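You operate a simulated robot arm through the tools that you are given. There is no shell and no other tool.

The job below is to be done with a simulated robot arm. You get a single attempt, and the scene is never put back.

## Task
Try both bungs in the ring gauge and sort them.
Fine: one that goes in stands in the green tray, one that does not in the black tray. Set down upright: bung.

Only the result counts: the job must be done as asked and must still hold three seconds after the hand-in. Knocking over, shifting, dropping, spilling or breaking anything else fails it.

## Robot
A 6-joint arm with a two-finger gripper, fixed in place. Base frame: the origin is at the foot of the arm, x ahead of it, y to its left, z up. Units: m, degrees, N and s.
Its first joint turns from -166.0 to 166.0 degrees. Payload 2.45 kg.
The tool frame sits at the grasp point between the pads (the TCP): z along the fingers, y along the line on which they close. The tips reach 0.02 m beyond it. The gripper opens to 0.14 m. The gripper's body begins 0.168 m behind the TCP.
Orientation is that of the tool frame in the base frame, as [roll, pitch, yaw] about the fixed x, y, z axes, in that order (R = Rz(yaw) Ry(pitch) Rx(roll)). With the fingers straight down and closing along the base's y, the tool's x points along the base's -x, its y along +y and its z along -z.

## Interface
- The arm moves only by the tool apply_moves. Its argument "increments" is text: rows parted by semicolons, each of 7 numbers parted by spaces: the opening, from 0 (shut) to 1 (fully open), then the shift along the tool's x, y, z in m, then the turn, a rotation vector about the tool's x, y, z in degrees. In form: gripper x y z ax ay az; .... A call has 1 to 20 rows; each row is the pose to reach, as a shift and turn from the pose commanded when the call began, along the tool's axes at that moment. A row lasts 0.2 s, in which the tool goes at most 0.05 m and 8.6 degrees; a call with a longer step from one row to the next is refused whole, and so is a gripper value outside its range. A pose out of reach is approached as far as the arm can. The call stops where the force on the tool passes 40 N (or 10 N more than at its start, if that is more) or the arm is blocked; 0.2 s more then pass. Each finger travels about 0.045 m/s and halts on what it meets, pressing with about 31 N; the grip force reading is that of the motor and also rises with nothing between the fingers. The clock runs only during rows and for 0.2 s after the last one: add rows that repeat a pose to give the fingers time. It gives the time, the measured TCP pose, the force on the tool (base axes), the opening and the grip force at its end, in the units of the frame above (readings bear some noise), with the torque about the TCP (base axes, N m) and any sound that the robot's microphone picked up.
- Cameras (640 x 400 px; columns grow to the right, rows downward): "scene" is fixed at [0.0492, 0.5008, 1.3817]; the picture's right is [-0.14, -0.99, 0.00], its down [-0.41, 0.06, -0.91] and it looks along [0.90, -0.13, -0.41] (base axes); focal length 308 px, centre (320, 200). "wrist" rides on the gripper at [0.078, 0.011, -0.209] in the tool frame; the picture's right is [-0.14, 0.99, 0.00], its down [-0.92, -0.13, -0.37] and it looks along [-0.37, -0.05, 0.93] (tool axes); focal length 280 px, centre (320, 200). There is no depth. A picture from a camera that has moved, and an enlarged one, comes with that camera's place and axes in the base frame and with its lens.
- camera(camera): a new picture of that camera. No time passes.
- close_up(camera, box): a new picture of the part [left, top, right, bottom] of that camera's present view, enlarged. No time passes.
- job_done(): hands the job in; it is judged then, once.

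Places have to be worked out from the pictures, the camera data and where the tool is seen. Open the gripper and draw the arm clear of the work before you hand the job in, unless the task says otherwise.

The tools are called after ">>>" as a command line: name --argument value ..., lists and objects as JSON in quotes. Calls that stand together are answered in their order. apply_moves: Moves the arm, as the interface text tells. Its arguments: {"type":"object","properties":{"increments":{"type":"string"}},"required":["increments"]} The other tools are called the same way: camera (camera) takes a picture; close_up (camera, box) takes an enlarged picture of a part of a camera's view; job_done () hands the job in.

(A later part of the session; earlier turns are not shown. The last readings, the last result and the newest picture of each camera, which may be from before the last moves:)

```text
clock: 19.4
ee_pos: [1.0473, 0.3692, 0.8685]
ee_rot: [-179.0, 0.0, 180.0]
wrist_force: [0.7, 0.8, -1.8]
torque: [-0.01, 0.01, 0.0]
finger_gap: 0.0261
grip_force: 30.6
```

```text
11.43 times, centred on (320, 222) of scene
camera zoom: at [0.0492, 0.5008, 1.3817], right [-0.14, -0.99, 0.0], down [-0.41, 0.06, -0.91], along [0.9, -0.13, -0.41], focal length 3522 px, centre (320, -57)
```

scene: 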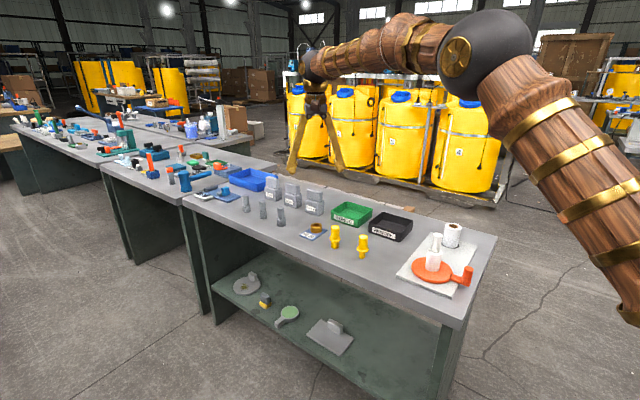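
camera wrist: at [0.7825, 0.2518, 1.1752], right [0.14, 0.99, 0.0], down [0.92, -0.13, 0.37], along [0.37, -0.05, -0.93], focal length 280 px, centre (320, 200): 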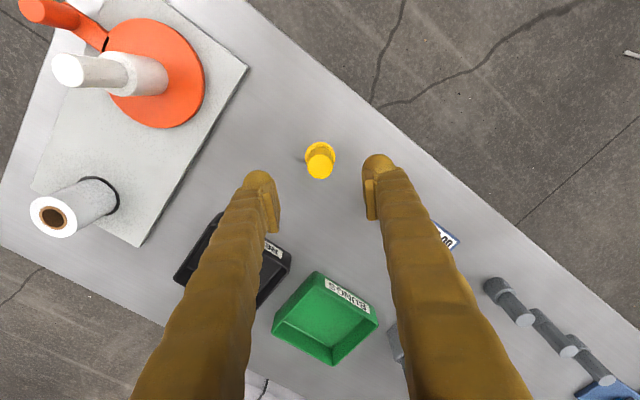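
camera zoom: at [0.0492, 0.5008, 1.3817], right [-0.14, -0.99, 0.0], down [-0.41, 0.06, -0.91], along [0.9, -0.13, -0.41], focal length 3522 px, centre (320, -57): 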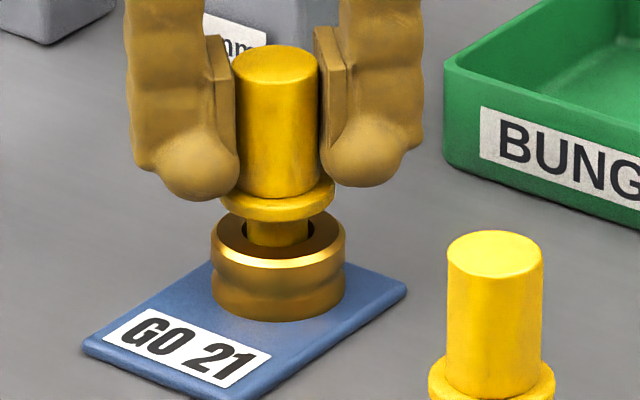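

B goes well into the ring with no force, so it belongs in the green tray. I lift it straight out, then up to z ≈ 1.0, and verify the ring stayed put.

>>> apply_moves --increments "0.1 0 -0.0001 -0.005 0 0 0; 0.1 0 -0.0003 -0.015 0 0 0; 0.1 0 -0.0005 -0.03 0 0 0; 0.1 0 -0.001 -0.06 0 0 0; 0.1 0 -0.0017 -0.1 0 0 0; 0.1 0 -0.0023 -0.13 0 0 0; 0.1 0 -0.0023 -0.13 0 0 0; 0.1 0 -0.0023 -0.13 0 0 0"

>>> camera --camera "wrist"

>>> close_up --camera "scene" --box '[270, 160, 430, 260]'

```text
clock: 21.2
ee_pos: [1.0465, 0.369, 0.9966]
ee_rot: [-179.0, 0.0, 179.9]
wrist_force: [0.6, -0.2, -0.5]
torque: [-0.06, 0.04, 0.0]
finger_gap: 0.0263
grip_force: 30.8
```

```text
taken
camera wrist: at [0.969, 0.3817, 1.2053], right [0.14, 0.99, -0.02], down [0.92, -0.12, 0.37], along [0.36, -0.07, -0.93], focal length 280 px, centre (320, 200)
```

wrist: 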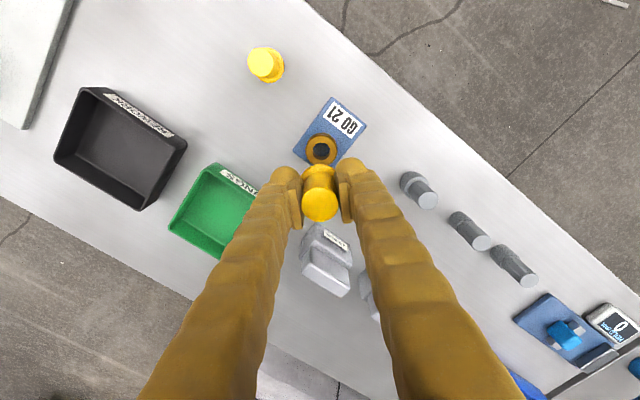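

```text
4.00 times, centred on (350, 210) of scene
camera zoom: at [0.0492, 0.5008, 1.3817], right [-0.14, -0.99, 0.0], down [-0.41, 0.06, -0.91], along [0.9, -0.13, -0.41], focal length 1233 px, centre (200, 160)
```

zoom: 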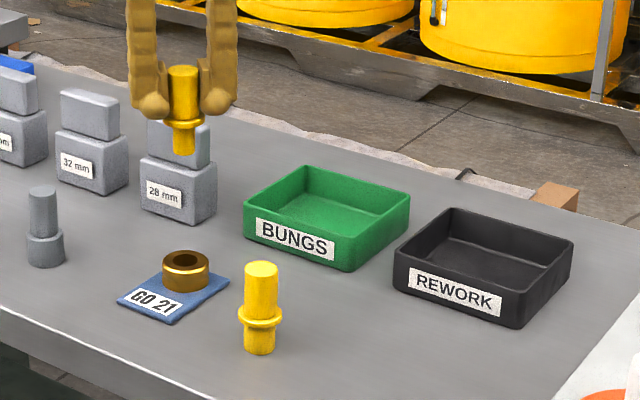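

The ring is unmoved. I carry B across to above the centre of the green tray, about (1.13, 0.213), staying at z ≈ 1.0.

>>> apply_moves --increments "0.1 -0.0166 -0.031 0 0 0 0; 0.1 -0.0332 -0.062 0 0 0 0; 0.1 -0.0498 -0.093 0 0 0 0; 0.1 -0.0664 -0.124 0 0 0 0; 0.1 -0.083 -0.155 0 0 0 0; 0.1 -0.083 -0.155 0 0 0 0; 0.1 -0.083 -0.155 0 0 0 0; 0.1 -0.083 -0.155 0 0 0 0"

>>> camera --camera "wrist"

>>> close_up --camera "scene" --box '[270, 160, 430, 260]'

```text
clock: 23.0
ee_pos: [1.1298, 0.2139, 0.9999]
ee_rot: [-179.0, 0.0, 179.9]
wrist_force: [-0.1, 0.9, -0.1]
torque: [-0.01, 0.02, 0.0]
finger_gap: 0.026
grip_force: 31.0
```

```text
taken
camera wrist: at [1.053, 0.2262, 1.2095], right [0.14, 0.99, -0.02], down [0.92, -0.12, 0.37], along [0.36, -0.07, -0.93], focal length 280 px, centre (320, 200)
```

wrist: 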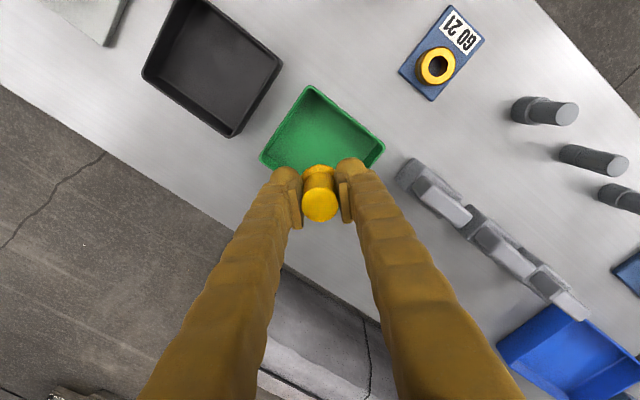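

```text
4.00 times, centred on (350, 210) of scene
camera zoom: at [0.0492, 0.5008, 1.3817], right [-0.14, -0.99, 0.0], down [-0.41, 0.06, -0.91], along [0.9, -0.13, -0.41], focal length 1233 px, centre (200, 160)
```

zoom: 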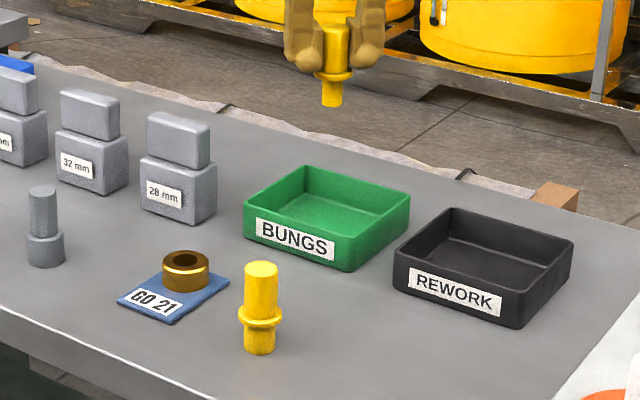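

B is over the green tray centre to within about 5 mm. I lower vertically to just above the tray floor.

>>> apply_moves --increments "0.1 -0.002 0.0006 0.035 0 0 0; 0.1 -0.003 0.0012 0.07 0 0 0; 0.1 -0.003 0.0017 0.1 0 0 0; 0.1 -0.003 0.0021 0.12 0 0 0; 0.1 -0.003 0.0021 0.12 0 0 0; 0.1 -0.003 0.0021 0.12 0 0 0"

>>> camera --camera "wrist"

>>> close_up --camera "scene" --box '[320, 180, 384, 230]'

```text
clock: 24.4
ee_pos: [1.1334, 0.2142, 0.8814]
ee_rot: [-179.1, 0.0, 180.0]
wrist_force: [-0.2, 0.7, 0.2]
torque: [0.01, -0.03, 0.0]
finger_gap: 0.0259
grip_force: 31.6
```

```text
taken
camera wrist: at [1.0563, 0.2263, 1.0904], right [0.14, 0.99, -0.02], down [0.92, -0.12, 0.37], along [0.36, -0.07, -0.93], focal length 280 px, centre (320, 200)
```

wrist: 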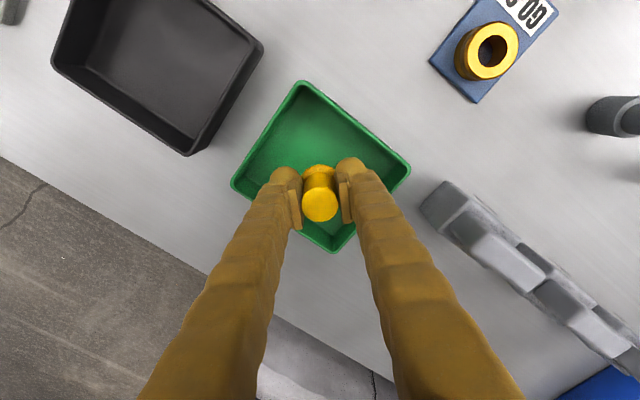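

```text
8.00 times, centred on (352, 205) of scene
camera zoom: at [0.0492, 0.5008, 1.3817], right [-0.14, -0.99, 0.0], down [-0.41, 0.06, -0.91], along [0.9, -0.13, -0.41], focal length 2465 px, centre (64, 160)
```

zoom: 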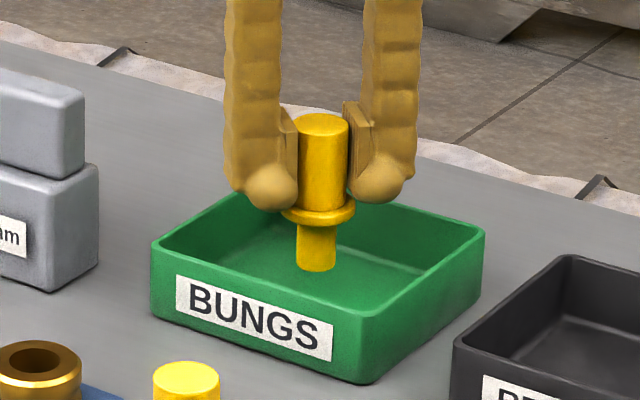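

B is well inside the tray with about 15 mm left to the floor. I lower in small steps and watch for the force rise.

>>> apply_moves --increments "0.1 0 0.0001 0.004 0 0 0; 0.1 0 0.0002 0.008 0 0 0; 0.1 0 0.0002 0.010 0 0 0; 0.1 0 0.0002 0.010 0 0 0"

>>> close_up --camera "scene" --box '[320, 180, 384, 230]'

```text
clock: 25.4
ee_pos: [1.1351, 0.2142, 0.8714]
ee_rot: [-179.0, 0.0, 180.0]
wrist_force: [-0.7, -1.1, -0.4]
torque: [0.01, 0.02, -0.01]
finger_gap: 0.026
grip_force: 30.7
```

```text
8.00 times, centred on (352, 205) of scene
camera zoom: at [0.0492, 0.5008, 1.3817], right [-0.14, -0.99, 0.0], down [-0.41, 0.06, -0.91], along [0.9, -0.13, -0.41], focal length 2465 px, centre (64, 160)
```

zoom: 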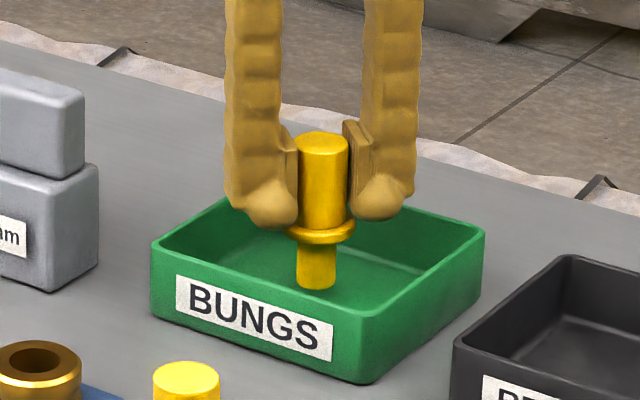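

There is no contact yet at z 0.871. I go 3 mm more, then small steps.

>>> apply_moves --increments "0.1 0 0 0.002 0 0 0; 0.1 0 0 0.003 0 0 0; 0.1 0 0 0.003 0 0 0"

>>> apply_moves --increments "0.1 0 0 0.001 0 0 0; 0.1 0 0 0.0015 0 0 0; 0.1 0 0 0.0015 0 0 0"

>>> close_up --camera "scene" --box '[320, 180, 384, 230]'

```text
clock: 26.2
ee_pos: [1.134, 0.2129, 0.8676]
ee_rot: [-179.0, 0.0, -180.0]
wrist_force: [-0.3, 0.3, -0.5]
torque: [-0.02, -0.01, 0.03]
finger_gap: 0.026
grip_force: 31.1
```

```text
clock: 27.0
ee_pos: [1.1338, 0.2135, 0.8678]
ee_rot: [-179.0, 0.0, 180.0]
wrist_force: [0.5, 0.3, -0.7]
torque: [0.0, 0.01, 0.0]
finger_gap: 0.026
grip_force: 30.4
```

```text
8.00 times, centred on (352, 205) of scene
camera zoom: at [0.0492, 0.5008, 1.3817], right [-0.14, -0.99, 0.0], down [-0.41, 0.06, -0.91], along [0.9, -0.13, -0.41], focal length 2465 px, centre (64, 160)
```

zoom: 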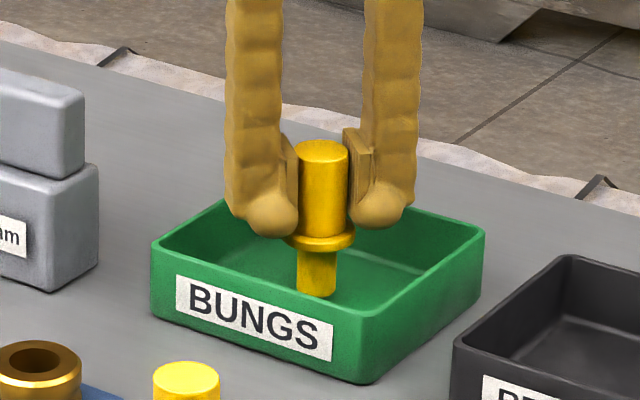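

There is still no contact force. I keep stepping down 1.5 mm per call.

>>> apply_moves --increments "0.1 0 0 0.001 0 0 0; 0.1 0 0 0.0015 0 0 0; 0.1 0 0 0.0015 0 0 0"

>>> close_up --camera "scene" --box '[336, 195, 368, 220]'

```text
clock: 27.8
ee_pos: [1.1321, 0.2129, 0.8655]
ee_rot: [-179.0, -0.1, -180.0]
wrist_force: [0.6, 0.4, -0.5]
torque: [-0.01, -0.01, 0.02]
finger_gap: 0.0259
grip_force: 30.9
```

```text
16.00 times, centred on (352, 208) of scene
camera zoom: at [0.0492, 0.5008, 1.3817], right [-0.14, -0.99, 0.0], down [-0.41, 0.06, -0.91], along [0.9, -0.13, -0.41], focal length 4930 px, centre (-192, 80)
```

zoom: 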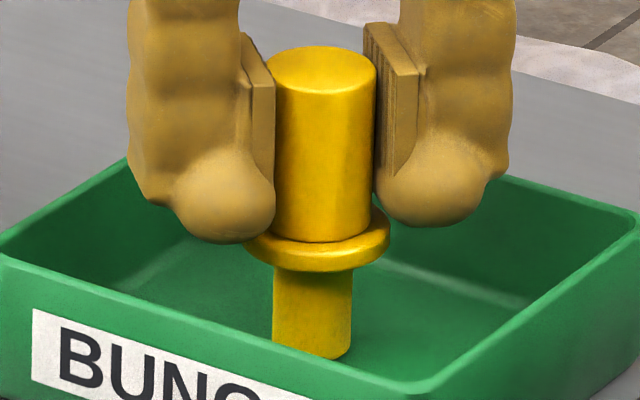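

Still free. I lower another 1.5 mm and watch the vertical force.

>>> apply_moves --increments "0.1 0 0 0.001 0 0 0; 0.1 0 0 0.0015 0 0 0; 0.1 0 0 0.0015 0 0 0"

>>> apply_moves --increments "0.1 0 0 0.001 0 0 0; 0.1 0 0 0.001 0 0 0; 0.1 0 0 0.001 0 0 0"

```text
clock: 28.6
ee_pos: [1.1335, 0.2132, 0.8649]
ee_rot: [-179.0, 0.0, -179.9]
wrist_force: [0.3, -0.5, -1.1]
torque: [0.02, 0.0, -0.01]
finger_gap: 0.0259
grip_force: 31.6
```

```text
clock: 29.4
ee_pos: [1.1335, 0.2135, 0.8631]
ee_rot: [-179.0, 0.0, -180.0]
wrist_force: [0.6, 0.5, 1.7]
torque: [0.04, -0.01, -0.01]
finger_gap: 0.0261
grip_force: 31.2
```

The force turned slightly positive (1.7 N), possibly first contact. I go one more millimetre to confirm.

>>> apply_moves --increments "0.1 0 0 0.0007 0 0 0; 0.1 0 0 0.0007 0 0 0"

>>> close_up --camera "scene" --box '[336, 195, 368, 220]'

```text
clock: 30.0
ee_pos: [1.1332, 0.2132, 0.8636]
ee_rot: [-179.0, 0.1, 180.0]
wrist_force: [-0.6, -3.7, 14.8]
torque: [-0.14, 0.05, 0.02]
finger_gap: 0.0261
grip_force: 31.6
```

```text
16.00 times, centred on (352, 208) of scene
camera zoom: at [0.0492, 0.5008, 1.3817], right [-0.14, -0.99, 0.0], down [-0.41, 0.06, -0.91], along [0.9, -0.13, -0.41], focal length 4930 px, centre (-192, 80)
```

zoom: 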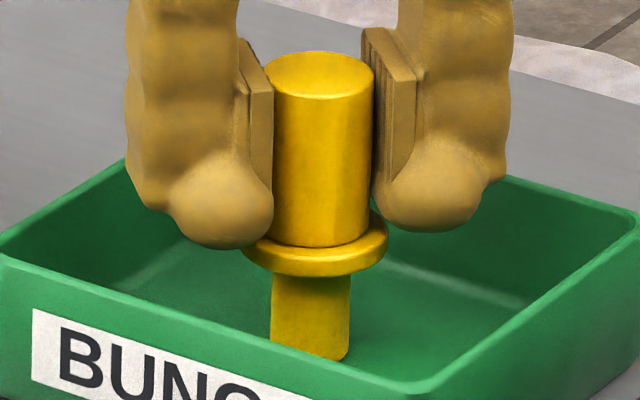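

Firm contact at 14.8 N, so the bung stands on the tray floor. I ease off half a millimetre and open the fingers moderately.

>>> apply_moves --increments "0.1 0 0 -0.0005 0 0 0; 0.2 0 0 -0.0005 0 0 0; 0.3 0 0 -0.0005 0 0 0; 0.4 0 0 -0.0005 0 0 0; 0.45 0 0 -0.0005 0 0 0; 0.45 0 0 -0.0005 0 0 0; 0.45 0 0 -0.0005 0 0 0"

>>> close_up --camera "scene" --box '[320, 180, 384, 230]'

>>> close_up --camera "wrist" --box '[240, 120, 400, 240]'

```text
clock: 31.6
ee_pos: [1.1341, 0.2155, 0.8626]
ee_rot: [-179.1, 0.0, -179.9]
wrist_force: [0.4, -0.5, -0.1]
torque: [-0.02, 0.0, 0.0]
finger_gap: 0.0628
grip_force: 0.1
```

```text
8.00 times, centred on (352, 205) of scene
camera zoom: at [0.0492, 0.5008, 1.3817], right [-0.14, -0.99, 0.0], down [-0.41, 0.06, -0.91], along [0.9, -0.13, -0.41], focal length 2465 px, centre (64, 160)
```

zoom: 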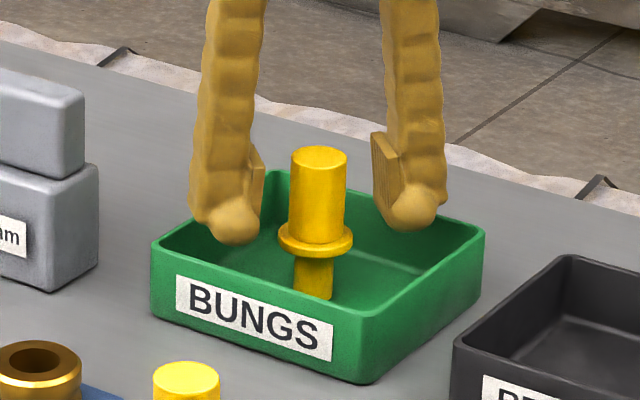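

```text
3.33 times, centred on (320, 180) of wrist
camera zoom: at [1.0567, 0.2263, 1.072], right [0.14, 0.99, -0.02], down [0.92, -0.12, 0.37], along [0.36, -0.07, -0.93], focal length 935 px, centre (320, 267)
```

zoom: 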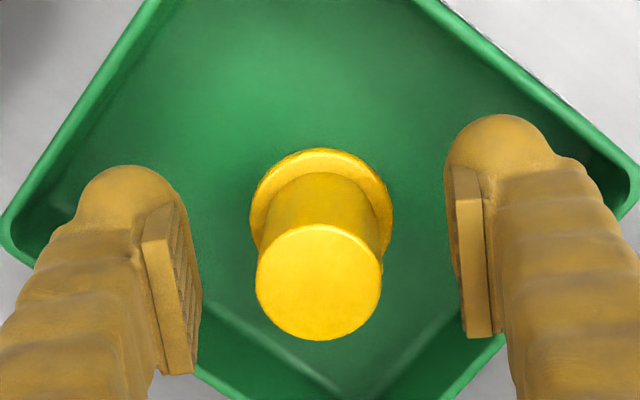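

B stands upright in the green tray, free of the fingers. I lift straight up clear of it.

>>> apply_moves --increments "0.45 0 -0.0003 -0.015 0 0 0; 0.45 0 -0.0008 -0.045 0 0 0; 0.45 0 -0.0015 -0.085 0 0 0; 0.45 0 -0.0022 -0.125 0 0 0; 0.45 0 -0.0024 -0.137 -1 0 0; 0.45 0 -0.0024 -0.137 -1 0 0; 0.45 0 -0.0024 -0.137 -1 0 0"

>>> close_up --camera "scene" --box '[300, 170, 428, 270]'

```text
clock: 33.2
ee_pos: [1.1329, 0.2106, 0.9998]
ee_rot: [180.0, 0.0, -180.0]
wrist_force: [-0.2, -0.1, -0.4]
torque: [-0.05, -0.03, 0.01]
finger_gap: 0.0632
grip_force: 0.1
```

```text
4.00 times, centred on (364, 220) of scene
camera zoom: at [0.0492, 0.5008, 1.3817], right [-0.14, -0.99, 0.0], down [-0.41, 0.06, -0.91], along [0.9, -0.13, -0.41], focal length 1233 px, centre (144, 120)
```

zoom: 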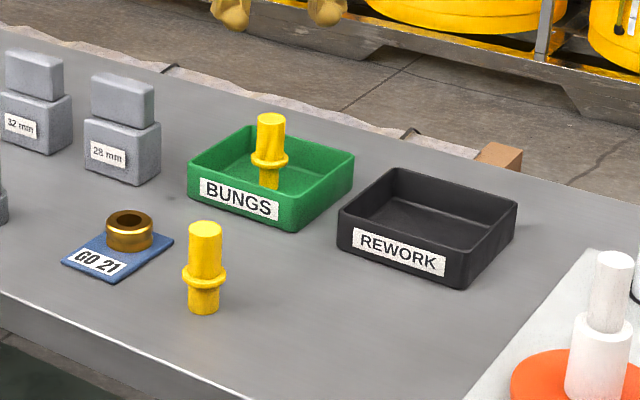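

B stands well. Next I go above bung A, near (0.9345, 0.318), at z ≈ 0.97.

>>> apply_moves --increments "0.45 0.033 0.0178 0 0 0 0; 0.45 0.066 0.0355 0 0 0 0; 0.45 0.099 0.0533 0 0 0 0; 0.45 0.132 0.071 0.01 0 0 0; 0.45 0.165 0.0888 0.02 0 0 0; 0.45 0.1985 0.1065 0.03 0 0 0; 0.45 0.1985 0.1065 0.03 0 0 0; 0.45 0.1985 0.1065 0.03 0 0 0; 0.45 0.1985 0.1065 0.03 0 0 0; 0.45 0.1985 0.1065 0.03 0 0 0"

>>> close_up --camera "wrist" --box '[256, 80, 384, 180]'

>>> close_up --camera "scene" --box '[300, 190, 380, 260]'

```text
clock: 35.4
ee_pos: [0.9342, 0.321, 0.9661]
ee_rot: [-180.0, -0.1, 180.0]
wrist_force: [0.2, -0.4, -0.1]
torque: [0.02, 0.0, 0.02]
finger_gap: 0.0629
grip_force: 0.0
```

```text
4.00 times, centred on (320, 130) of wrist
camera zoom: at [0.8568, 0.3296, 1.1761], right [0.14, 0.99, 0.0], down [0.92, -0.13, 0.37], along [0.36, -0.05, -0.93], focal length 1122 px, centre (320, 480)
```

zoom: 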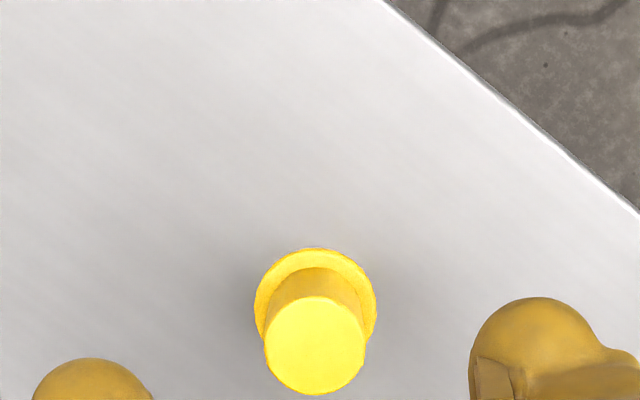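

```text
5.71 times, centred on (340, 225) of scene
camera zoom: at [0.0492, 0.5008, 1.3817], right [-0.14, -0.99, 0.0], down [-0.41, 0.06, -0.91], along [0.9, -0.13, -0.41], focal length 1761 px, centre (206, 57)
```

zoom: 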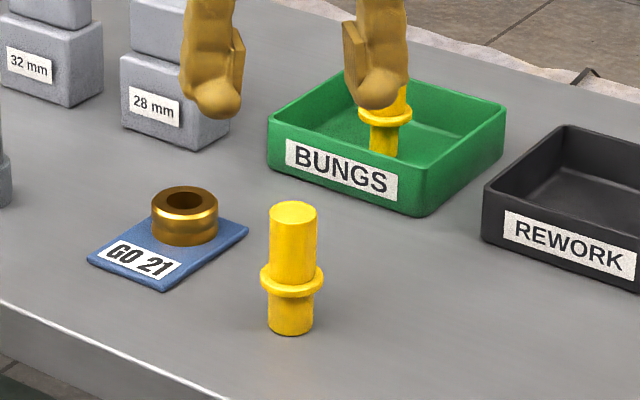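

A sits about 1 mm toward −y of the pad centre. I correct that while lowering to grasp height, then check before closing.

>>> apply_moves --increments "0.45 0 -0.001 0.035 0 0 0; 0.45 0 -0.001 0.07 0 0 0; 0.45 0 -0.001 0.095 0 0 0; 0.45 0 -0.001 0.107 0 0 0; 0.45 0 -0.001 0.107 0 0 0; 0.45 0 -0.001 0.107 0 0 0; 0.45 0 -0.001 0.107 0 0 0"

>>> close_up --camera "wrist" --box '[224, 100, 416, 250]'

>>> close_up --camera "scene" --box '[310, 210, 374, 260]'

```text
clock: 37.0
ee_pos: [0.9354, 0.3212, 0.8587]
ee_rot: [-180.0, -0.1, -180.0]
wrist_force: [0.3, 0.2, 0.0]
torque: [0.01, 0.0, -0.01]
finger_gap: 0.0632
grip_force: 0.0
```

```text
2.67 times, centred on (320, 175) of wrist
camera zoom: at [0.8577, 0.3291, 1.0701], right [0.14, 0.99, 0.0], down [0.92, -0.13, 0.37], along [0.36, -0.05, -0.93], focal length 748 px, centre (320, 267)
```

zoom: 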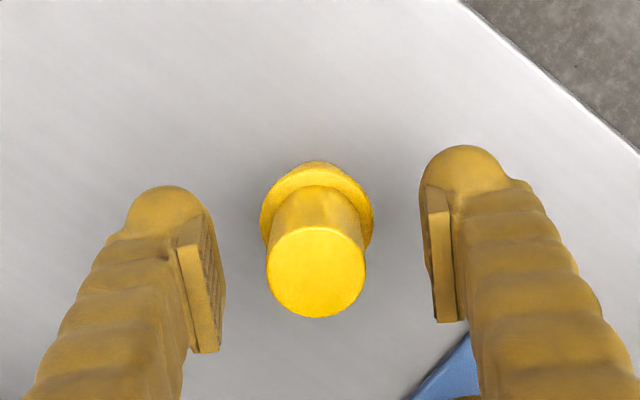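

```text
8.00 times, centred on (342, 235) of scene
camera zoom: at [0.0492, 0.5008, 1.3817], right [-0.14, -0.99, 0.0], down [-0.41, 0.06, -0.91], along [0.9, -0.13, -0.41], focal length 2465 px, centre (144, -80)
```

zoom: 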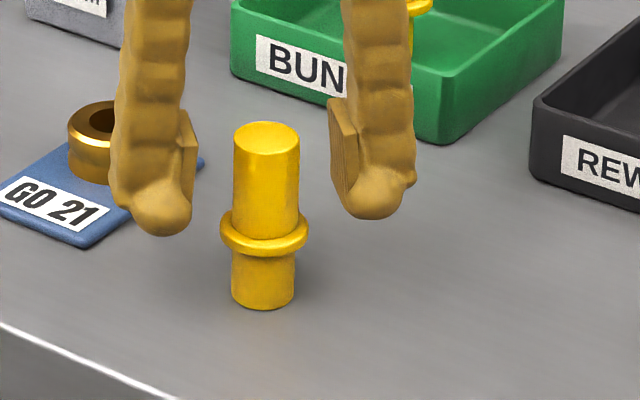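

A is centred to within about 0.4 mm. I make the last small y shift and close the gripper on it.

>>> apply_moves --increments "0.45 0 -0.0005 0 0 0 0; 0.45 0 -0.0005 0 0 0 0; 0.35 0 -0.0005 0 0 0 0; 0.25 0 -0.0005 0 0 0 0; 0.15 0 -0.0005 0 0 0 0; 0.1 0 -0.0005 0 0 0 0; 0.1 0 -0.0005 0 0 0 0; 0.1 0 -0.0005 0 0 0 0"

>>> close_up --camera "wrist" --box '[224, 100, 416, 250]'

>>> close_up --camera "scene" --box '[325, 220, 357, 260]'

```text
clock: 38.8
ee_pos: [0.9353, 0.318, 0.8609]
ee_rot: [180.0, 0.0, 179.9]
wrist_force: [0.6, -0.2, 0.4]
torque: [0.02, -0.02, 0.0]
finger_gap: 0.026
grip_force: 30.7
```

```text
2.67 times, centred on (320, 175) of wrist
camera zoom: at [0.8578, 0.3282, 1.0702], right [0.14, 0.99, 0.0], down [0.92, -0.13, 0.37], along [0.36, -0.05, -0.93], focal length 748 px, centre (320, 267)
```

zoom: 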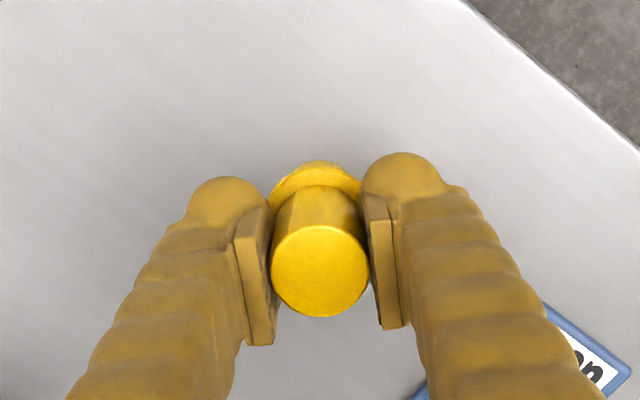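

```text
10.00 times, centred on (341, 240) of scene
camera zoom: at [0.0492, 0.5008, 1.3817], right [-0.14, -0.99, 0.0], down [-0.41, 0.06, -0.91], along [0.9, -0.13, -0.41], focal length 3082 px, centre (110, -200)
```

zoom: 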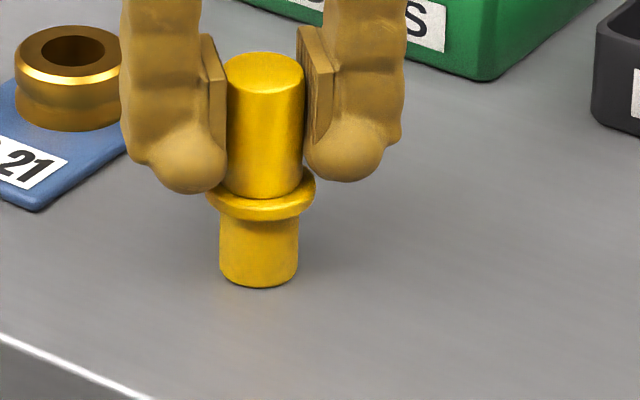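

A is held upright. I lift it and carry it over the ring by the measured offset (+0.1136, +0.0488).

>>> apply_moves --increments "0.1 0 0 -0.01 0 0 0; 0.1 0 0 -0.035 0 0 0; 0.1 0 0 -0.07 0 0 0; 0.1 0 0 -0.1 0 0 0; 0.1 -0.03 0.013 -0.109 0 0 0; 0.1 -0.06 0.026 -0.109 0 0 0; 0.1 -0.09 0.039 -0.109 0 0 0; 0.1 -0.1136 0.0488 -0.109 0 0 0; 0.1 -0.1136 0.0488 -0.109 0 0 0; 0.1 -0.1136 0.0488 -0.109 0 0 0; 0.1 -0.1136 0.0488 -0.109 0 0 0"

>>> close_up --camera "scene" --box '[298, 182, 338, 242]'

>>> close_up --camera "wrist" --box '[240, 100, 400, 220]'

```text
clock: 41.2
ee_pos: [1.0477, 0.3686, 0.9704]
ee_rot: [180.0, -0.1, -180.0]
wrist_force: [0.1, -0.1, -0.3]
torque: [-0.03, 0.0, 0.0]
finger_gap: 0.0261
grip_force: 31.6
```

```text
6.67 times, centred on (318, 212) of scene
camera zoom: at [0.0492, 0.5008, 1.3817], right [-0.14, -0.99, 0.0], down [-0.41, 0.06, -0.91], along [0.9, -0.13, -0.41], focal length 2054 px, centre (333, 120)
```

zoom: 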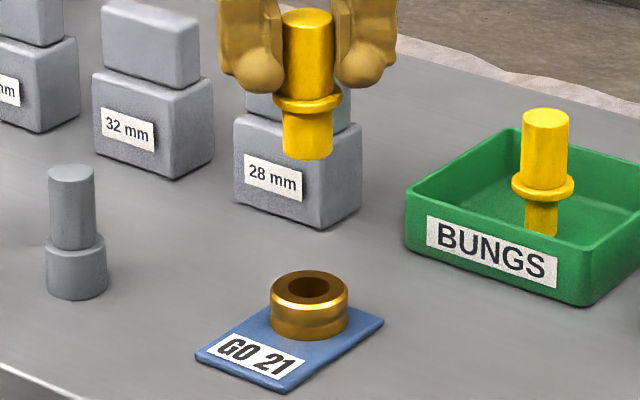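

```text
3.33 times, centred on (320, 160) of wrist
camera zoom: at [0.9706, 0.3772, 1.1814], right [0.14, 0.99, 0.0], down [0.92, -0.13, 0.37], along [0.36, -0.05, -0.93], focal length 935 px, centre (320, 333)
```

zoom: 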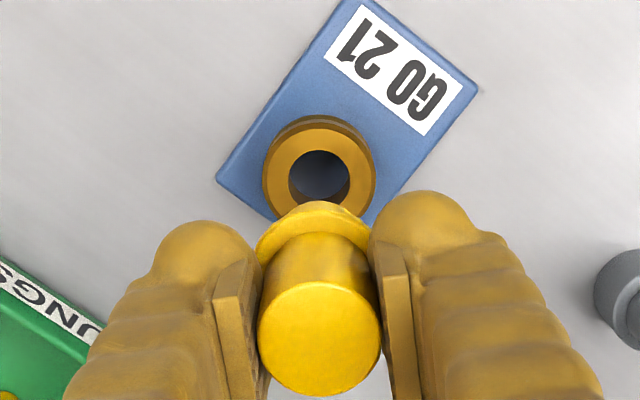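

A hangs over the ring aligned to within about 0.5 mm. I lower to about 10 mm above the ring and recheck the alignment.

>>> apply_moves --increments "0.1 0 0 0.03 0 0 0; 0.1 0 0 0.055 0 0 0; 0.1 0 0 0.071 0 0 0; 0.1 0 0 0.071 0 0 0; 0.1 0 0 0.071 0 0 0; 0.1 0 0 0.071 0 0 0"

>>> close_up --camera "scene" --box '[300, 205, 340, 240]'

>>> close_up --camera "wrist" --box '[272, 130, 368, 220]'

```text
clock: 42.6
ee_pos: [1.049, 0.3684, 0.898]
ee_rot: [-180.0, 0.1, 180.0]
wrist_force: [0.1, 0.1, 0.7]
torque: [-0.01, -0.02, -0.01]
finger_gap: 0.0261
grip_force: 31.0
```

```text
11.43 times, centred on (320, 222) of scene
camera zoom: at [0.0492, 0.5008, 1.3817], right [-0.14, -0.99, 0.0], down [-0.41, 0.06, -0.91], along [0.9, -0.13, -0.41], focal length 3522 px, centre (320, -57)
```

zoom: 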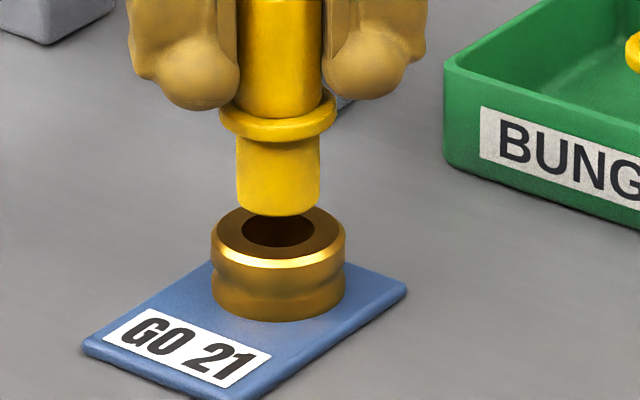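

```text
4.44 times, centred on (320, 175) of wrist
camera zoom: at [0.9709, 0.3769, 1.1088], right [0.14, 0.99, 0.0], down [0.92, -0.13, 0.37], along [0.36, -0.05, -0.93], focal length 1246 px, centre (320, 311)
```

zoom: 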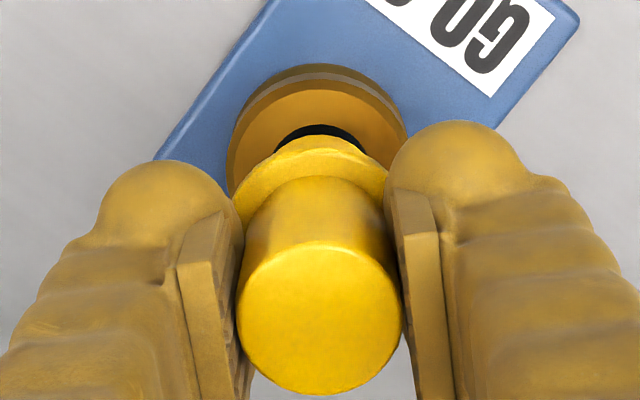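

A's plug is concentric with the bore but clearly wider (about 85 px against 73 px). I still try it gently: I lower 8 mm, then take sub-millimetre steps until contact.

>>> apply_moves --increments "0.1 0 0 0.004 0 0 0; 0.1 0 0 0.008 0 0 0; 0.1 0 0 0.008 0 0 0; 0.1 0 0 0.008 0 0 0"

>>> close_up --camera "scene" --box '[300, 205, 340, 240]'

```text
clock: 43.6
ee_pos: [1.0489, 0.3676, 0.8922]
ee_rot: [180.0, 0.0, 179.9]
wrist_force: [0.2, 0.2, -0.9]
torque: [0.0, 0.03, 0.0]
finger_gap: 0.0264
grip_force: 31.0
```

```text
11.43 times, centred on (320, 222) of scene
camera zoom: at [0.0492, 0.5008, 1.3817], right [-0.14, -0.99, 0.0], down [-0.41, 0.06, -0.91], along [0.9, -0.13, -0.41], focal length 3522 px, centre (320, -57)
```

zoom: 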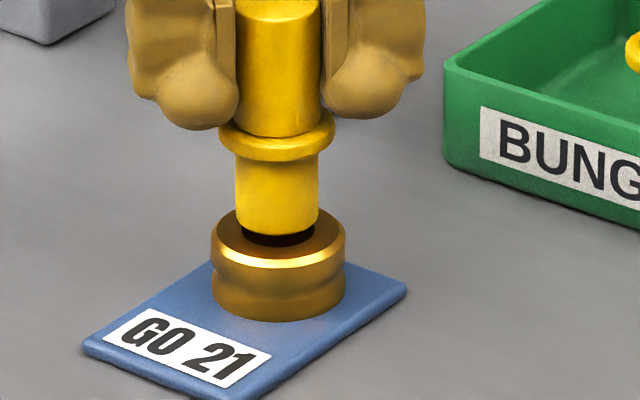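

The plug is about 4 mm above the ring. I lower 2.5 mm and then 1 mm while reading the force.

>>> apply_moves --increments "0.1 0 0 0.0015 0 0 0; 0.1 0 0 0.0025 0 0 0; 0.1 0 0 0.0025 0 0 0"

>>> apply_moves --increments "0.1 0 0 0.0007 0 0 0; 0.1 0 0 0.0007 0 0 0; 0.1 0 0 0.0007 0 0 0"

```text
clock: 44.4
ee_pos: [1.0494, 0.3683, 0.8894]
ee_rot: [-180.0, 0.0, 179.9]
wrist_force: [0.5, -0.8, -1.1]
torque: [0.01, -0.01, -0.01]
finger_gap: 0.0263
grip_force: 30.6
```

```text
clock: 45.2
ee_pos: [1.048, 0.367, 0.8883]
ee_rot: [179.9, 0.0, -179.9]
wrist_force: [-0.2, -0.2, 0.0]
torque: [0.0, -0.01, -0.02]
finger_gap: 0.0265
grip_force: 31.1
```

No contact yet at z 0.888. I step down 0.7 mm at a time.

>>> apply_moves --increments "0.1 0 0 0.0007 0 0 0; 0.1 0 0 0.0007 0 0 0; 0.1 0 0 0.0007 0 0 0"

>>> close_up --camera "scene" --box '[300, 205, 340, 240]'

```text
clock: 46.0
ee_pos: [1.0471, 0.3672, 0.8879]
ee_rot: [-180.0, 0.0, 180.0]
wrist_force: [1.2, 0.6, 1.2]
torque: [0.0, 0.01, -0.03]
finger_gap: 0.0262
grip_force: 30.7
```

```text
11.43 times, centred on (320, 222) of scene
camera zoom: at [0.0492, 0.5008, 1.3817], right [-0.14, -0.99, 0.0], down [-0.41, 0.06, -0.91], along [0.9, -0.13, -0.41], focal length 3522 px, centre (320, -57)
```

zoom: 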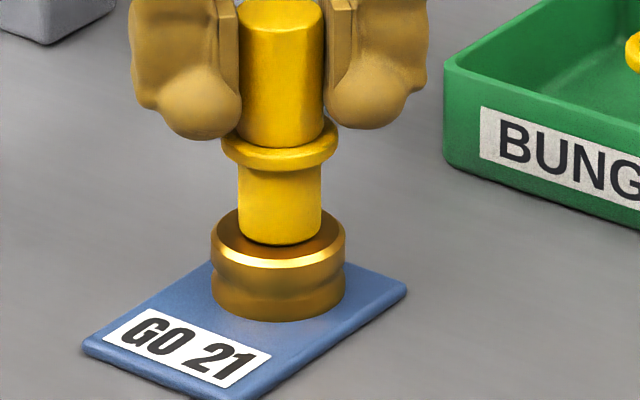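

The plug nearly touches and visibly covers the whole bore. I take another 0.7 mm step.

>>> apply_moves --increments "0.1 0 0 0.0007 0 0 0; 0.1 0 0 0.0007 0 0 0"

>>> apply_moves --increments "0.1 0 0 0.0006 0 0 0; 0.1 0 0 0.0006 0 0 0"

```text
clock: 46.6
ee_pos: [1.0491, 0.3671, 0.8878]
ee_rot: [180.0, 0.1, 179.9]
wrist_force: [-2.5, -2.0, 8.4]
torque: [-0.05, 0.15, 0.01]
finger_gap: 0.0261
grip_force: 30.8
```

```text
clock: 47.2
ee_pos: [1.0492, 0.3673, 0.8884]
ee_rot: [-180.0, 0.0, -180.0]
wrist_force: [-5.0, -1.8, 17.7]
torque: [-0.03, 0.26, -0.02]
finger_gap: 0.026
grip_force: 30.5
```

The force rose to 17.7 N at z 0.888, with the plug resting on the ring face, whereas B passed freely to 0.868. A does not go in. I check the view and lift off straight up.

>>> close_up --camera "scene" --box '[300, 205, 340, 240]'

>>> apply_moves --increments "0.1 0 0 -0.001 0 0 0; 0.1 0 0 -0.005 0 0 0; 0.1 0 0 -0.02 0 0 0; 0.1 0 0 -0.05 0 0 0; 0.1 0 0 -0.085 0 0 0; 0.1 0 0 -0.115 0 0 0; 0.1 0 0 -0.115 0 0 0; 0.1 0 0 -0.115 0 0 0"

>>> close_up --camera "scene" --box '[300, 205, 340, 240]'

>>> camera --camera "wrist"

```text
11.43 times, centred on (320, 222) of scene
camera zoom: at [0.0492, 0.5008, 1.3817], right [-0.14, -0.99, 0.0], down [-0.41, 0.06, -0.91], along [0.9, -0.13, -0.41], focal length 3522 px, centre (320, -57)
```

zoom: 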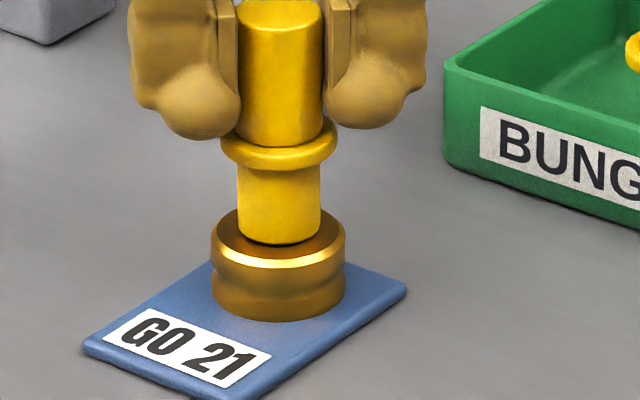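

```text
clock: 49.0
ee_pos: [1.0469, 0.3672, 1.0007]
ee_rot: [-179.9, 0.0, -180.0]
wrist_force: [-0.1, 0.9, -0.1]
torque: [0.01, 0.01, -0.04]
finger_gap: 0.0261
grip_force: 31.0
```

```text
11.43 times, centred on (320, 222) of scene
camera zoom: at [0.0492, 0.5008, 1.3817], right [-0.14, -0.99, 0.0], down [-0.41, 0.06, -0.91], along [0.9, -0.13, -0.41], focal length 3522 px, centre (320, -57)
```

zoom: 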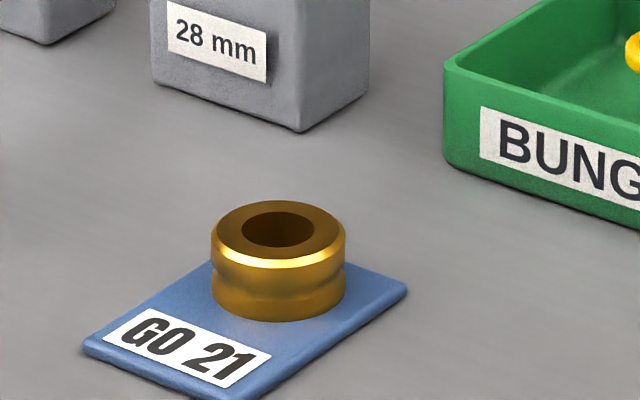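

```text
taken
camera wrist: at [0.9701, 0.3768, 1.2099], right [0.14, 0.99, 0.0], down [0.92, -0.13, 0.37], along [0.36, -0.05, -0.93], focal length 280 px, centre (320, 200)
```

wrist: 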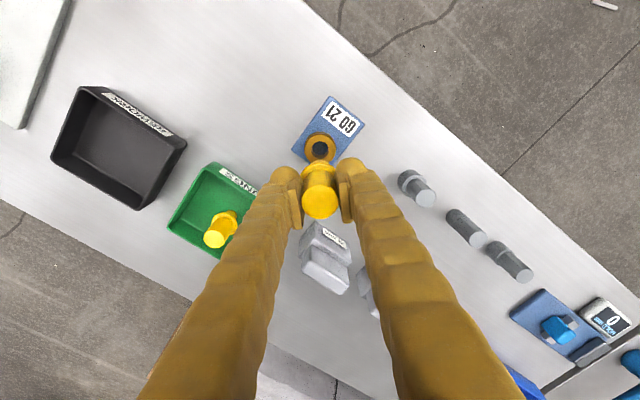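

The ring has not moved and both trials are clear: A goes to the black tray, whose centre is near (1.010, 0.090). I carry it there at z ≈ 1.0.

>>> apply_moves --increments "0.1 0.0054 -0.0394 0 0 0 0; 0.1 0.0108 -0.0788 0 0 0 0; 0.1 0.0162 -0.1182 0 0 0 0; 0.1 0.0216 -0.1576 0 0 0 0; 0.1 0.027 -0.197 0 0 0 0; 0.1 0.0324 -0.2364 0 0 0 0; 0.1 0.0376 -0.2756 0 0 0 0; 0.1 0.0376 -0.2756 0 0 0 0; 0.1 0.0376 -0.2756 0 0 0 0; 0.1 0.0376 -0.2756 0 0 0 0"

>>> camera --camera "wrist"

>>> close_up --camera "scene" --box '[330, 160, 458, 260]'

```text
clock: 51.2
ee_pos: [1.0106, 0.0925, 1.0066]
ee_rot: [180.0, 0.1, 179.9]
wrist_force: [0.2, 0.5, -0.7]
torque: [0.0, 0.0, 0.01]
finger_gap: 0.0262
grip_force: 31.6
```

```text
taken
camera wrist: at [0.9329, 0.1011, 1.2157], right [0.14, 0.99, 0.0], down [0.92, -0.13, 0.37], along [0.37, -0.05, -0.93], focal length 280 px, centre (320, 200)
```

wrist: 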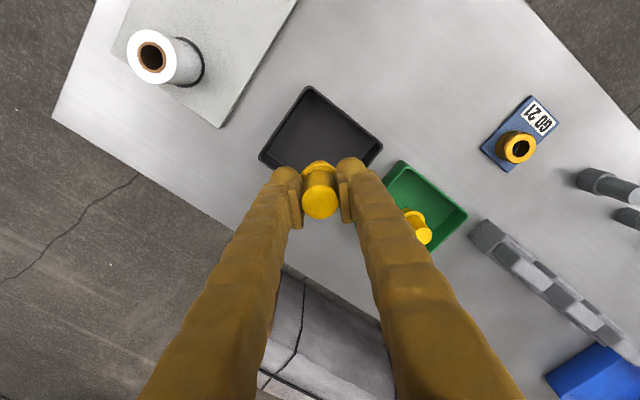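

```text
4.00 times, centred on (394, 210) of scene
camera zoom: at [0.0492, 0.5008, 1.3817], right [-0.14, -0.99, 0.0], down [-0.41, 0.06, -0.91], along [0.9, -0.13, -0.41], focal length 1233 px, centre (24, 160)
```

zoom: 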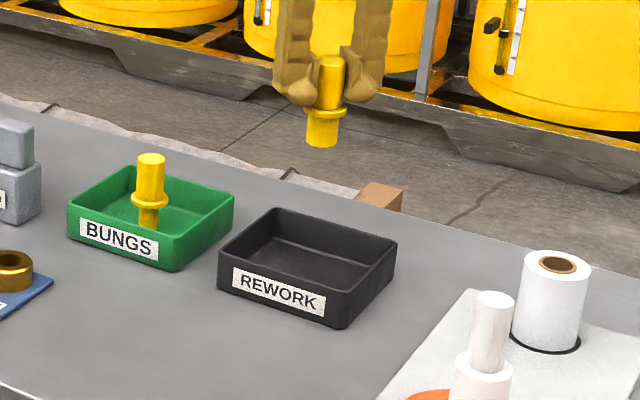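

A is within about 5 mm of the black tray's centre. I lower vertically to about 15 mm above the floor.

>>> apply_moves --increments "0.1 -0.002 0 0.035 0 0 0; 0.1 -0.003 0 0.07 0 0 0; 0.1 -0.003 0 0.1 0 0 0; 0.1 -0.003 0 0.122 0 0 0; 0.1 -0.003 0 0.122 0 0 0; 0.1 -0.003 0 0.122 0 0 0"

>>> camera --camera "wrist"

>>> close_up --camera "scene" --box '[362, 190, 426, 240]'

```text
clock: 52.6
ee_pos: [1.0125, 0.092, 0.8779]
ee_rot: [-180.0, 0.1, 179.9]
wrist_force: [-0.4, -0.4, 0.1]
torque: [-0.03, 0.01, 0.02]
finger_gap: 0.0258
grip_force: 30.6
```

```text
taken
camera wrist: at [0.9355, 0.1004, 1.088], right [0.14, 0.99, 0.0], down [0.92, -0.13, 0.37], along [0.36, -0.05, -0.93], focal length 280 px, centre (320, 200)
```

wrist: 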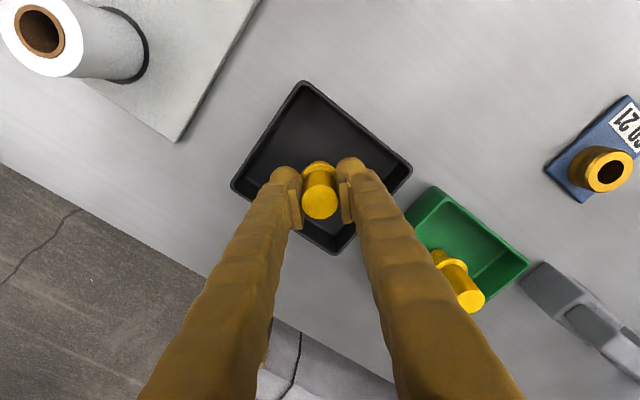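

```text
8.00 times, centred on (394, 215) of scene
camera zoom: at [0.0492, 0.5008, 1.3817], right [-0.14, -0.99, 0.0], down [-0.41, 0.06, -0.91], along [0.9, -0.13, -0.41], focal length 2465 px, centre (-272, 80)
```

zoom: 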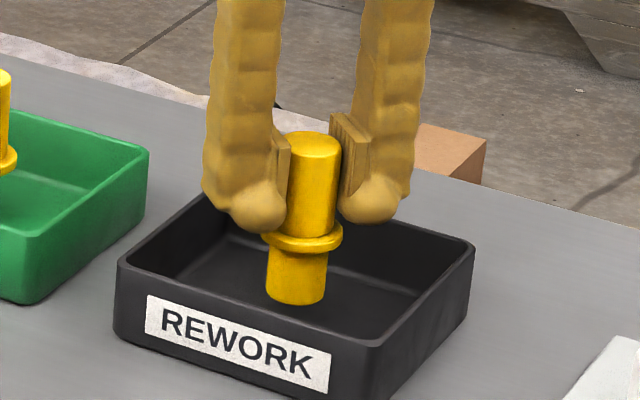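

A is inside the black tray outline and centred. I lower 10 mm, then go in small steps with a force check.

>>> apply_moves --increments "0.1 0 0 0.004 0 0 0; 0.1 0 0 0.008 0 0 0; 0.1 0 0 0.01 0 0 0; 0.1 0 0 0.01 0 0 0"

>>> apply_moves --increments "0.1 0 0 0.001 0 0 0; 0.1 0 0 0.0015 0 0 0; 0.1 0 0 0.0015 0 0 0"

>>> close_up --camera "scene" --box '[362, 190, 426, 240]'

```text
clock: 53.6
ee_pos: [1.0145, 0.0906, 0.8695]
ee_rot: [-180.0, 0.0, -179.9]
wrist_force: [0.1, 0.9, -0.3]
torque: [0.01, 0.0, -0.02]
finger_gap: 0.026
grip_force: 31.1
```

```text
clock: 54.4
ee_pos: [1.0136, 0.0907, 0.8695]
ee_rot: [180.0, -0.1, -179.9]
wrist_force: [0.2, 0.5, -0.1]
torque: [0.01, 0.01, 0.01]
finger_gap: 0.0259
grip_force: 30.9
```

```text
8.00 times, centred on (394, 215) of scene
camera zoom: at [0.0492, 0.5008, 1.3817], right [-0.14, -0.99, 0.0], down [-0.41, 0.06, -0.91], along [0.9, -0.13, -0.41], focal length 2465 px, centre (-272, 80)
```

zoom: 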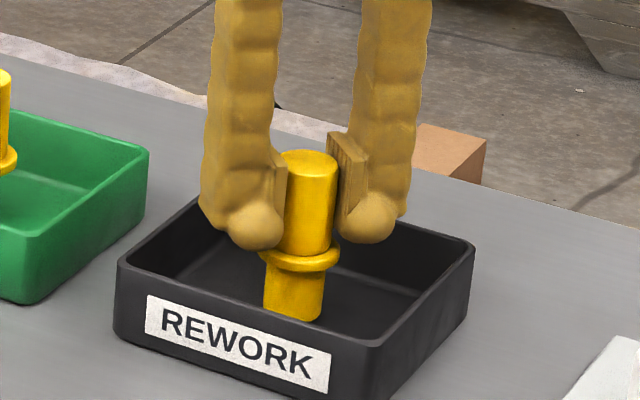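

No force yet at z ≈ 0.869. I continue downward in 1.5 mm steps.

>>> apply_moves --increments "0.1 0 0 0.001 0 0 0; 0.1 0 0 0.0015 0 0 0; 0.1 0 0 0.0015 0 0 0"

>>> apply_moves --increments "0.1 0 0 0.001 0 0 0; 0.1 0 0 0.001 0 0 0; 0.1 0 0 0.001 0 0 0"

```text
clock: 55.2
ee_pos: [1.0131, 0.0917, 0.8679]
ee_rot: [-179.9, 0.0, -180.0]
wrist_force: [0.3, 0.3, -0.2]
torque: [-0.03, -0.01, -0.01]
finger_gap: 0.026
grip_force: 30.9
```

```text
clock: 56.0
ee_pos: [1.0126, 0.0903, 0.8668]
ee_rot: [-179.9, 0.0, 180.0]
wrist_force: [-0.4, 0.4, 0.1]
torque: [-0.02, -0.01, 0.0]
finger_gap: 0.0258
grip_force: 31.3
```

Still free at z ≈ 0.867. I keep taking 1 mm steps.

>>> apply_moves --increments "0.1 0 0 0.001 0 0 0; 0.1 0 0 0.001 0 0 0; 0.1 0 0 0.001 0 0 0"

>>> apply_moves --increments "0.1 0 0 0.0007 0 0 0; 0.1 0 0 0.0007 0 0 0; 0.1 0 0 0.0007 0 0 0"

```text
clock: 56.8
ee_pos: [1.013, 0.0917, 0.8661]
ee_rot: [-180.0, -0.1, 179.9]
wrist_force: [-0.7, -1.3, 9.8]
torque: [0.03, 0.11, -0.02]
finger_gap: 0.0258
grip_force: 30.4
```

```text
clock: 57.6
ee_pos: [1.0132, 0.0912, 0.866]
ee_rot: [-180.0, 0.1, 180.0]
wrist_force: [-4.0, -1.3, 20.2]
torque: [-0.07, 0.16, -0.04]
finger_gap: 0.0264
grip_force: 31.1
```

The force is 20 N, so A is standing on the black tray floor. I ease up 0.9 mm to relieve the load and open the fingers moderately.

>>> apply_moves --increments "0.1 0 0 -0.0009 0 0 0; 0.1 0 0 -0.0009 0 0 0; 0.2 0 0 -0.0009 0 0 0; 0.3 0 0 -0.0009 0 0 0; 0.4 0 0 -0.0009 0 0 0; 0.45 0 0 -0.0009 0 0 0; 0.45 0 0 -0.0009 0 0 0; 0.45 0 0 -0.0009 0 0 0"

>>> close_up --camera "scene" --box '[362, 190, 426, 240]'

>>> close_up --camera "wrist" --box '[240, 120, 400, 240]'

```text
clock: 59.4
ee_pos: [1.0134, 0.0913, 0.8662]
ee_rot: [-179.9, 0.0, 180.0]
wrist_force: [-0.4, 0.1, 0.0]
torque: [-0.01, -0.01, 0.0]
finger_gap: 0.0631
grip_force: 0.1
```

```text
8.00 times, centred on (394, 215) of scene
camera zoom: at [0.0492, 0.5008, 1.3817], right [-0.14, -0.99, 0.0], down [-0.41, 0.06, -0.91], along [0.9, -0.13, -0.41], focal length 2465 px, centre (-272, 80)
```

zoom: 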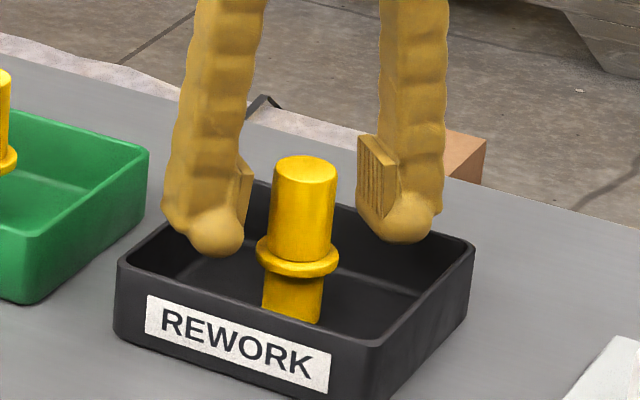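

```text
3.33 times, centred on (320, 180) of wrist
camera zoom: at [0.9365, 0.1008, 1.075], right [0.14, 0.99, 0.0], down [0.92, -0.13, 0.37], along [0.37, -0.05, -0.93], focal length 935 px, centre (320, 267)
```

zoom: 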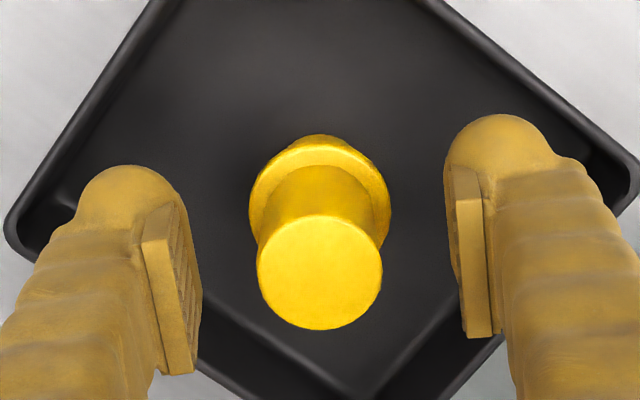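

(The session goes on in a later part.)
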